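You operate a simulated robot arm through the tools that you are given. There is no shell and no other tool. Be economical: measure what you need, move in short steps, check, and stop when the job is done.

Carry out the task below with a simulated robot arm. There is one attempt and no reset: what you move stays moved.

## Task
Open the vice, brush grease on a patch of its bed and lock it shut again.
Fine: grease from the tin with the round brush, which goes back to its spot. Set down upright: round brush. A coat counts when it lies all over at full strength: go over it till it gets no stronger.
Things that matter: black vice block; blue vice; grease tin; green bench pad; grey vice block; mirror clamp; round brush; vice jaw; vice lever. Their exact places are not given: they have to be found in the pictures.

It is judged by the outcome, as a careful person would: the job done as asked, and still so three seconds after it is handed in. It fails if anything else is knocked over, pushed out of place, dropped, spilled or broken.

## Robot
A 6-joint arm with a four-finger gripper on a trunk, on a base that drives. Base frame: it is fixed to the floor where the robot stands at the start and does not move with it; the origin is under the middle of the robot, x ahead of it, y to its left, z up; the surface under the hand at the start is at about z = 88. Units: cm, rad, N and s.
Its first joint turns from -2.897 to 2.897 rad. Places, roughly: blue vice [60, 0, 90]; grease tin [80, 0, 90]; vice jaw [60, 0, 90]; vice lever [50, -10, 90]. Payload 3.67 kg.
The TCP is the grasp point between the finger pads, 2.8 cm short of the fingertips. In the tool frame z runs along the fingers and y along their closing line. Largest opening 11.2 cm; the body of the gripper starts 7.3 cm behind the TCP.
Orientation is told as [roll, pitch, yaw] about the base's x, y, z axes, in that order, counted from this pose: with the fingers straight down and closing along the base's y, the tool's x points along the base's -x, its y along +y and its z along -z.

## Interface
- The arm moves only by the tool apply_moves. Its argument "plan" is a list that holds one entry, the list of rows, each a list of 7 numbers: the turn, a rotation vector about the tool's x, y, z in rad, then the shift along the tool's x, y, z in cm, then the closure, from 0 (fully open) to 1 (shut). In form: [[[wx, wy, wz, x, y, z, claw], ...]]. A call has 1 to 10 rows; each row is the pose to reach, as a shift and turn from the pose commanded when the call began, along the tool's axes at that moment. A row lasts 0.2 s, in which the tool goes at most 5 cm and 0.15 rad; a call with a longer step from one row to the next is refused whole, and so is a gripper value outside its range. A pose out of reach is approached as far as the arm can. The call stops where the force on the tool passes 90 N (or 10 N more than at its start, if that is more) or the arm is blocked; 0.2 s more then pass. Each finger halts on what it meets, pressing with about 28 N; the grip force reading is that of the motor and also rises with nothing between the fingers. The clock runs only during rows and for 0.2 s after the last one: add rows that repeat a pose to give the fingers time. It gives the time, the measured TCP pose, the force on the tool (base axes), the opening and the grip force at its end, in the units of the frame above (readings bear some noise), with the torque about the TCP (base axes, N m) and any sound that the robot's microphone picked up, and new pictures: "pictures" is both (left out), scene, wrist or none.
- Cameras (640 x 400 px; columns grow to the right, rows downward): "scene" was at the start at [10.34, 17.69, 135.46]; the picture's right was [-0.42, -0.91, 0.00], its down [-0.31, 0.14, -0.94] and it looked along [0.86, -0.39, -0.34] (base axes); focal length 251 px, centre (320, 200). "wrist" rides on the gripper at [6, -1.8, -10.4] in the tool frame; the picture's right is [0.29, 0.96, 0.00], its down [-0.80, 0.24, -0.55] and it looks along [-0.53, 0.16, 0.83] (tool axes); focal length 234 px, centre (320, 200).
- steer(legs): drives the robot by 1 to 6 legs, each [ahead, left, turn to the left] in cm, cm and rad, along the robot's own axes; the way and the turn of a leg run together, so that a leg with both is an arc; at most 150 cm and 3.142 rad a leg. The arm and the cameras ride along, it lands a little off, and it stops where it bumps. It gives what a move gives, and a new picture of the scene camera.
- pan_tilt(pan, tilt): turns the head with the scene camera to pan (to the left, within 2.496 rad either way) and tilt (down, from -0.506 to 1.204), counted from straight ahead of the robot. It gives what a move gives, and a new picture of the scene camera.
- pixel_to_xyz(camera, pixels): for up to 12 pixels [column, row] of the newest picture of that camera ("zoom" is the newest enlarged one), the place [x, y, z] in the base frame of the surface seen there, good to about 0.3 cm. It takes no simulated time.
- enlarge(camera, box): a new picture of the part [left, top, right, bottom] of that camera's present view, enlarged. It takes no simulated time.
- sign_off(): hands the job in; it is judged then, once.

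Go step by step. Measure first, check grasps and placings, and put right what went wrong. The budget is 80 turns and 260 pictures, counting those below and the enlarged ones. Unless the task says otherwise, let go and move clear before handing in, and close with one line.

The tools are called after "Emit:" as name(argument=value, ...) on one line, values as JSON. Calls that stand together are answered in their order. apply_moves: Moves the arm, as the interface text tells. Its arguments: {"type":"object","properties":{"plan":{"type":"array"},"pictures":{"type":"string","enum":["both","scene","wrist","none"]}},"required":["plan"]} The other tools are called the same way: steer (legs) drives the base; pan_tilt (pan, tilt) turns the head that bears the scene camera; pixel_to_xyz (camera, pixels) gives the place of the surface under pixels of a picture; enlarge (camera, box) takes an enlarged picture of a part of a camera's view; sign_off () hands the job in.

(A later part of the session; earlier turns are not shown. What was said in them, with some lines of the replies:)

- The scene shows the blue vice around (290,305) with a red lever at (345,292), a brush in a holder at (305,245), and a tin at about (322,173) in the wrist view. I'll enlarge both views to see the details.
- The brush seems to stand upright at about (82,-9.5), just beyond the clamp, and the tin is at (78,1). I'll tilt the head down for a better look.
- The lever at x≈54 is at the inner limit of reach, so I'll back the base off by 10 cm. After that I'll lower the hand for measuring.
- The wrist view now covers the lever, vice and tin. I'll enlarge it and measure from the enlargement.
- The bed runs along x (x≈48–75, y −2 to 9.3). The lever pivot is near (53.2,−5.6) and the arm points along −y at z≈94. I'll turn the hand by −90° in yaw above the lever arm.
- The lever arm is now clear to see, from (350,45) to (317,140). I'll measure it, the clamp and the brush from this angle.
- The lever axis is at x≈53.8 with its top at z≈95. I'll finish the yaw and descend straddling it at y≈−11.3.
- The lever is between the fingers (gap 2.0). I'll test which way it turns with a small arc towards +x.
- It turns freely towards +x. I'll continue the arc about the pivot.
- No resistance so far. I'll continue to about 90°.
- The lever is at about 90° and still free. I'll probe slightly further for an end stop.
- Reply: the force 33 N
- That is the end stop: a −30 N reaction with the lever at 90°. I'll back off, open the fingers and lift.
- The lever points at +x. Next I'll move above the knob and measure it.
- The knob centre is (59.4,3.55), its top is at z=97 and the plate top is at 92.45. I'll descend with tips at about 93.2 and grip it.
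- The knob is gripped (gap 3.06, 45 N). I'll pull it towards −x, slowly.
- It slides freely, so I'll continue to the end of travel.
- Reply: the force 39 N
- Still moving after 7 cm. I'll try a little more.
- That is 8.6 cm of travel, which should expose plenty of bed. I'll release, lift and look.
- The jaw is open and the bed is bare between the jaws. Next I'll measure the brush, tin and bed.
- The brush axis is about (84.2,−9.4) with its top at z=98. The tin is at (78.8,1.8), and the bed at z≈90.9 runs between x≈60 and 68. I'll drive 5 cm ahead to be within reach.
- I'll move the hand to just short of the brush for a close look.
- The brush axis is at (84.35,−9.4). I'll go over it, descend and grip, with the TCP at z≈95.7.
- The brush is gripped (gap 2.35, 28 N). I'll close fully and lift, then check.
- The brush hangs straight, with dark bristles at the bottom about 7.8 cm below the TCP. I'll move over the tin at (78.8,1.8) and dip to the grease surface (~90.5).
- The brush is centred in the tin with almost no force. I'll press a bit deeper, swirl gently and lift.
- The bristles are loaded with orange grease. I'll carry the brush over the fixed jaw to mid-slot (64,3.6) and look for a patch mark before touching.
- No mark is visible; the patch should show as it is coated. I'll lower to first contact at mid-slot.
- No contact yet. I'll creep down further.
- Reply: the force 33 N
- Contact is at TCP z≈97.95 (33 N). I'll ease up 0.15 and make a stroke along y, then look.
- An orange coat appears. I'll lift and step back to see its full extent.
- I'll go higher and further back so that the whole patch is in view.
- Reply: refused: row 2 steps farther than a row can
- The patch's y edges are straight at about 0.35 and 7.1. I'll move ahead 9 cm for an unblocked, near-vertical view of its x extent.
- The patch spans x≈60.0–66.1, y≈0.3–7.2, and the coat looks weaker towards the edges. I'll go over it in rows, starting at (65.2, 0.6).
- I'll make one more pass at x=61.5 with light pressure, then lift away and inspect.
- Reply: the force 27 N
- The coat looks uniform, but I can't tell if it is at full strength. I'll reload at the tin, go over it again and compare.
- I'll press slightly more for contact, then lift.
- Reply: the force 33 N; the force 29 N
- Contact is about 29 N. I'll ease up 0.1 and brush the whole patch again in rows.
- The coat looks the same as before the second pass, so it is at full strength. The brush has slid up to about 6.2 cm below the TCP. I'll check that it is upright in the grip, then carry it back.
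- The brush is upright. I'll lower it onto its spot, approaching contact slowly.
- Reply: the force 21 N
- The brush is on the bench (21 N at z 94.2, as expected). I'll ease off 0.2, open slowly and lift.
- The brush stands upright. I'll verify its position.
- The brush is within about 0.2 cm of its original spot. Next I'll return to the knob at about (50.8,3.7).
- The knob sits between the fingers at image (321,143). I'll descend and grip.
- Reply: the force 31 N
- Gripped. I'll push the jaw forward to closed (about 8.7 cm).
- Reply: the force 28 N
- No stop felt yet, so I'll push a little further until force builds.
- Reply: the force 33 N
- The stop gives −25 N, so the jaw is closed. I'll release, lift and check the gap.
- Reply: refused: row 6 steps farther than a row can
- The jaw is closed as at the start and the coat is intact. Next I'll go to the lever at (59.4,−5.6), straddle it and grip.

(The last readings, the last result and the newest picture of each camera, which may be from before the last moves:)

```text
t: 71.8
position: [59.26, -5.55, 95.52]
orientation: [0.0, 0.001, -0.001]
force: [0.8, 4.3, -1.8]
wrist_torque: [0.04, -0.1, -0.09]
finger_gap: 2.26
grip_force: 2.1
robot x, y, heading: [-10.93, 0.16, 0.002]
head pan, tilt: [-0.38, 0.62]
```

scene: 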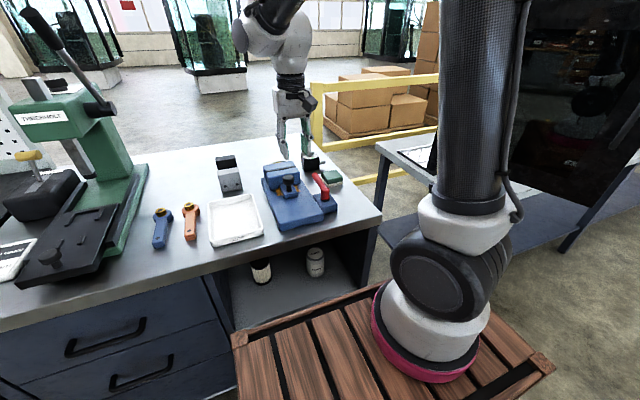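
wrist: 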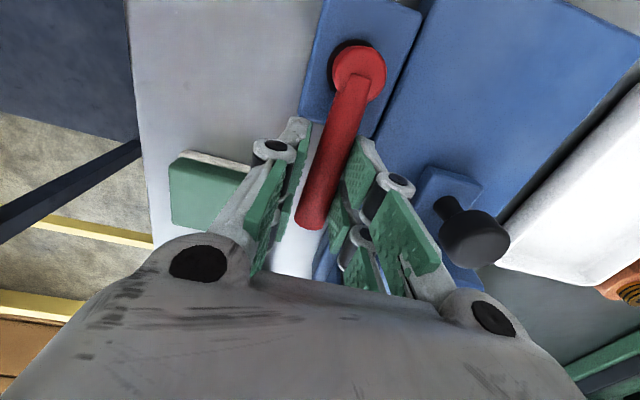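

The lever is between the fingers. I'll swing it back about the pivot.

Emit:
apply_moves(plan=[[[0, 0, 0.15, 0.065, -0.86, 0, 0.82], [0, 0, 0.3, 0.257, -1.7, 0, 0.82], [0, 0, 0.45, 0.573, -2.5, 0, 0.82], [0, 0, 0.6, 1.0, -3.25, 0, 0.82], [0, 0, 0.75, 1.54, -3.92, 0, 0.82], [0, 0, 0.9, 2.18, -4.5, 0, 0.82], [0, 0, 1.05, 2.89, -4.99, 0, 0.82], [0, 0, 1.2, 3.67, -5.36, 0, 0.82], [0, 0, 1.35, 4.49, -5.61, 0, 0.82]]], pictures="wrist")

```text
t: 73.8
position: [54.77, -11.16, 95.65]
orientation: [0.0, 0.002, -1.353]
force: [2.4, 0.9, -0.3]
wrist_torque: [-0.02, -0.07, -0.04]
finger_gap: 2.18
grip_force: 1.6
robot x, y, heading: [-10.74, -0.19, 0.002]
head pan, tilt: [-0.38, 0.62]
```

wrist: 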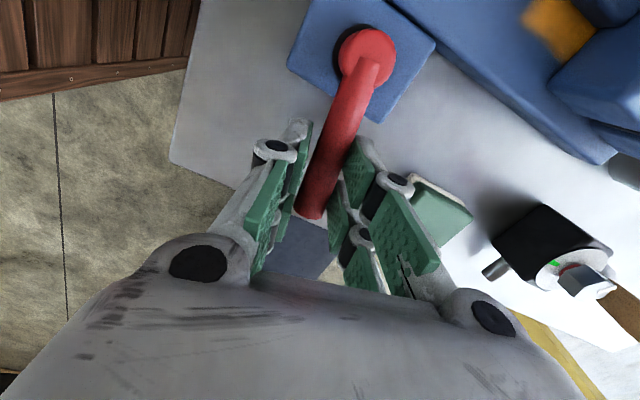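

About 0.2 rad remains. I'll continue to the end stop, a touch past if it allows.

Emit:
apply_moves(plan=[[[0, 0, 0.1, 0.03, -0.57, 0, 0.82], [0, 0, 0.2, 0.11, -1.14, 0, 0.82], [0, 0, 0.26, 0.19, -1.5, 0, 0.82], [0, 0, 0.26, 0.19, -1.5, 0, 0.82]]], pictures="wrist")

```text
t: 74.8
position: [53.34, -11.28, 95.84]
orientation: [0.001, 0.001, -1.611]
force: [14.7, 5.1, 3.0]
wrist_torque: [0.0, -0.28, 0.4]
finger_gap: 2.83
grip_force: 7.5
robot x, y, heading: [-10.64, -0.02, -0.001]
head pan, tilt: [-0.38, 0.62]
```

wrist: 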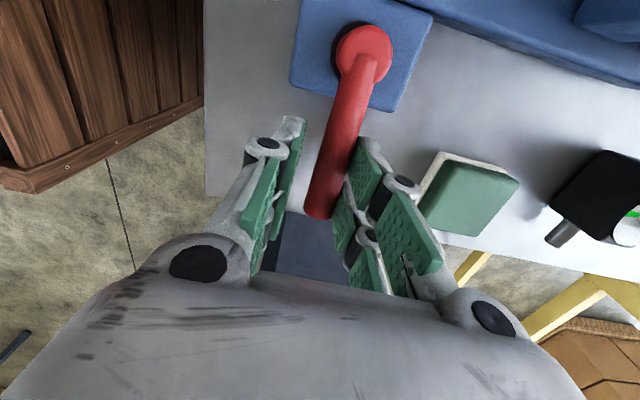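

It is at the end stop (15 N back). I'll centre, open and lift clear.

Emit:
apply_moves(plan=[[[0, 0, 0, 0, 0.25, 0, 0.7], [0, 0, 0, 0, 0.35, 0, 0.6], [0, 0, 0, 0, 0.35, 0, 0.6], [0, 0, 0, 0, 0.35, -4, 0.6], [0, 0, 0, 0, 0.35, -8, 0.6], [0, 0, 0, 0, 0.35, -12.5, 0.6]]], pictures="both")

Emit:
enlarge(camera="scene", box=[245, 125, 365, 245])

Emit:
pixel_to_xyz(camera="wrist", pixels=[[350, 42], [336, 85], [322, 130]])

```text
t: 76.2
position: [53.55, -11.3, 107.86]
orientation: [-0.002, 0.001, -1.612]
force: [-0.1, -0.2, -0.7]
wrist_torque: [-0.02, 0.06, -0.01]
finger_gap: 4.44
grip_force: 0.1
robot x, y, heading: [-10.99, 0.01, -0.001]
head pan, tilt: [-0.38, 0.62]
```

scene: 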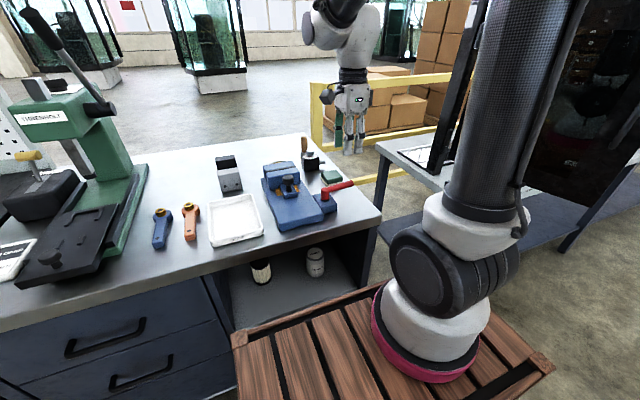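
wrist: 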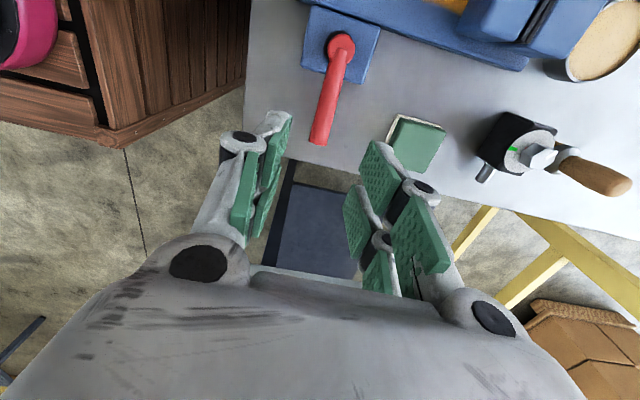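

```text
3.33 times, centred on (305, 185) of scene
```

zoom: 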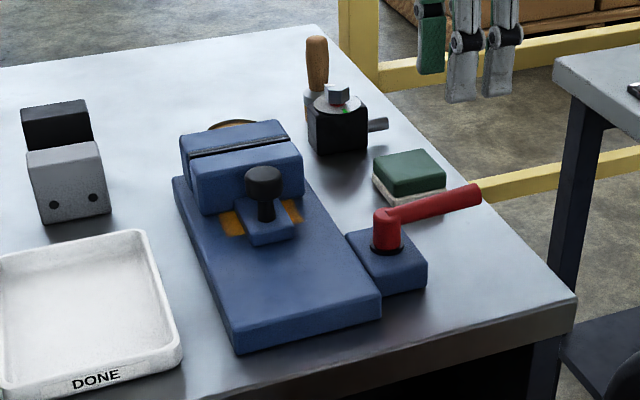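

```text
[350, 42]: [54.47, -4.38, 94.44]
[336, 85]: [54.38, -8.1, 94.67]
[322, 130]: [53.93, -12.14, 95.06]
```

The lever is back at its locked position along −y, the jaws are shut, the coat is on the bed, the brush is upright on its spot and the hand is clear. I'm handing in.

Emit:
sign_off()

```text
The job is handed in.
```

I opened the vice, greased the bed patch until a second loaded pass made the coat no stronger, and shut and locked the vice. The round brush is back upright on its spot.
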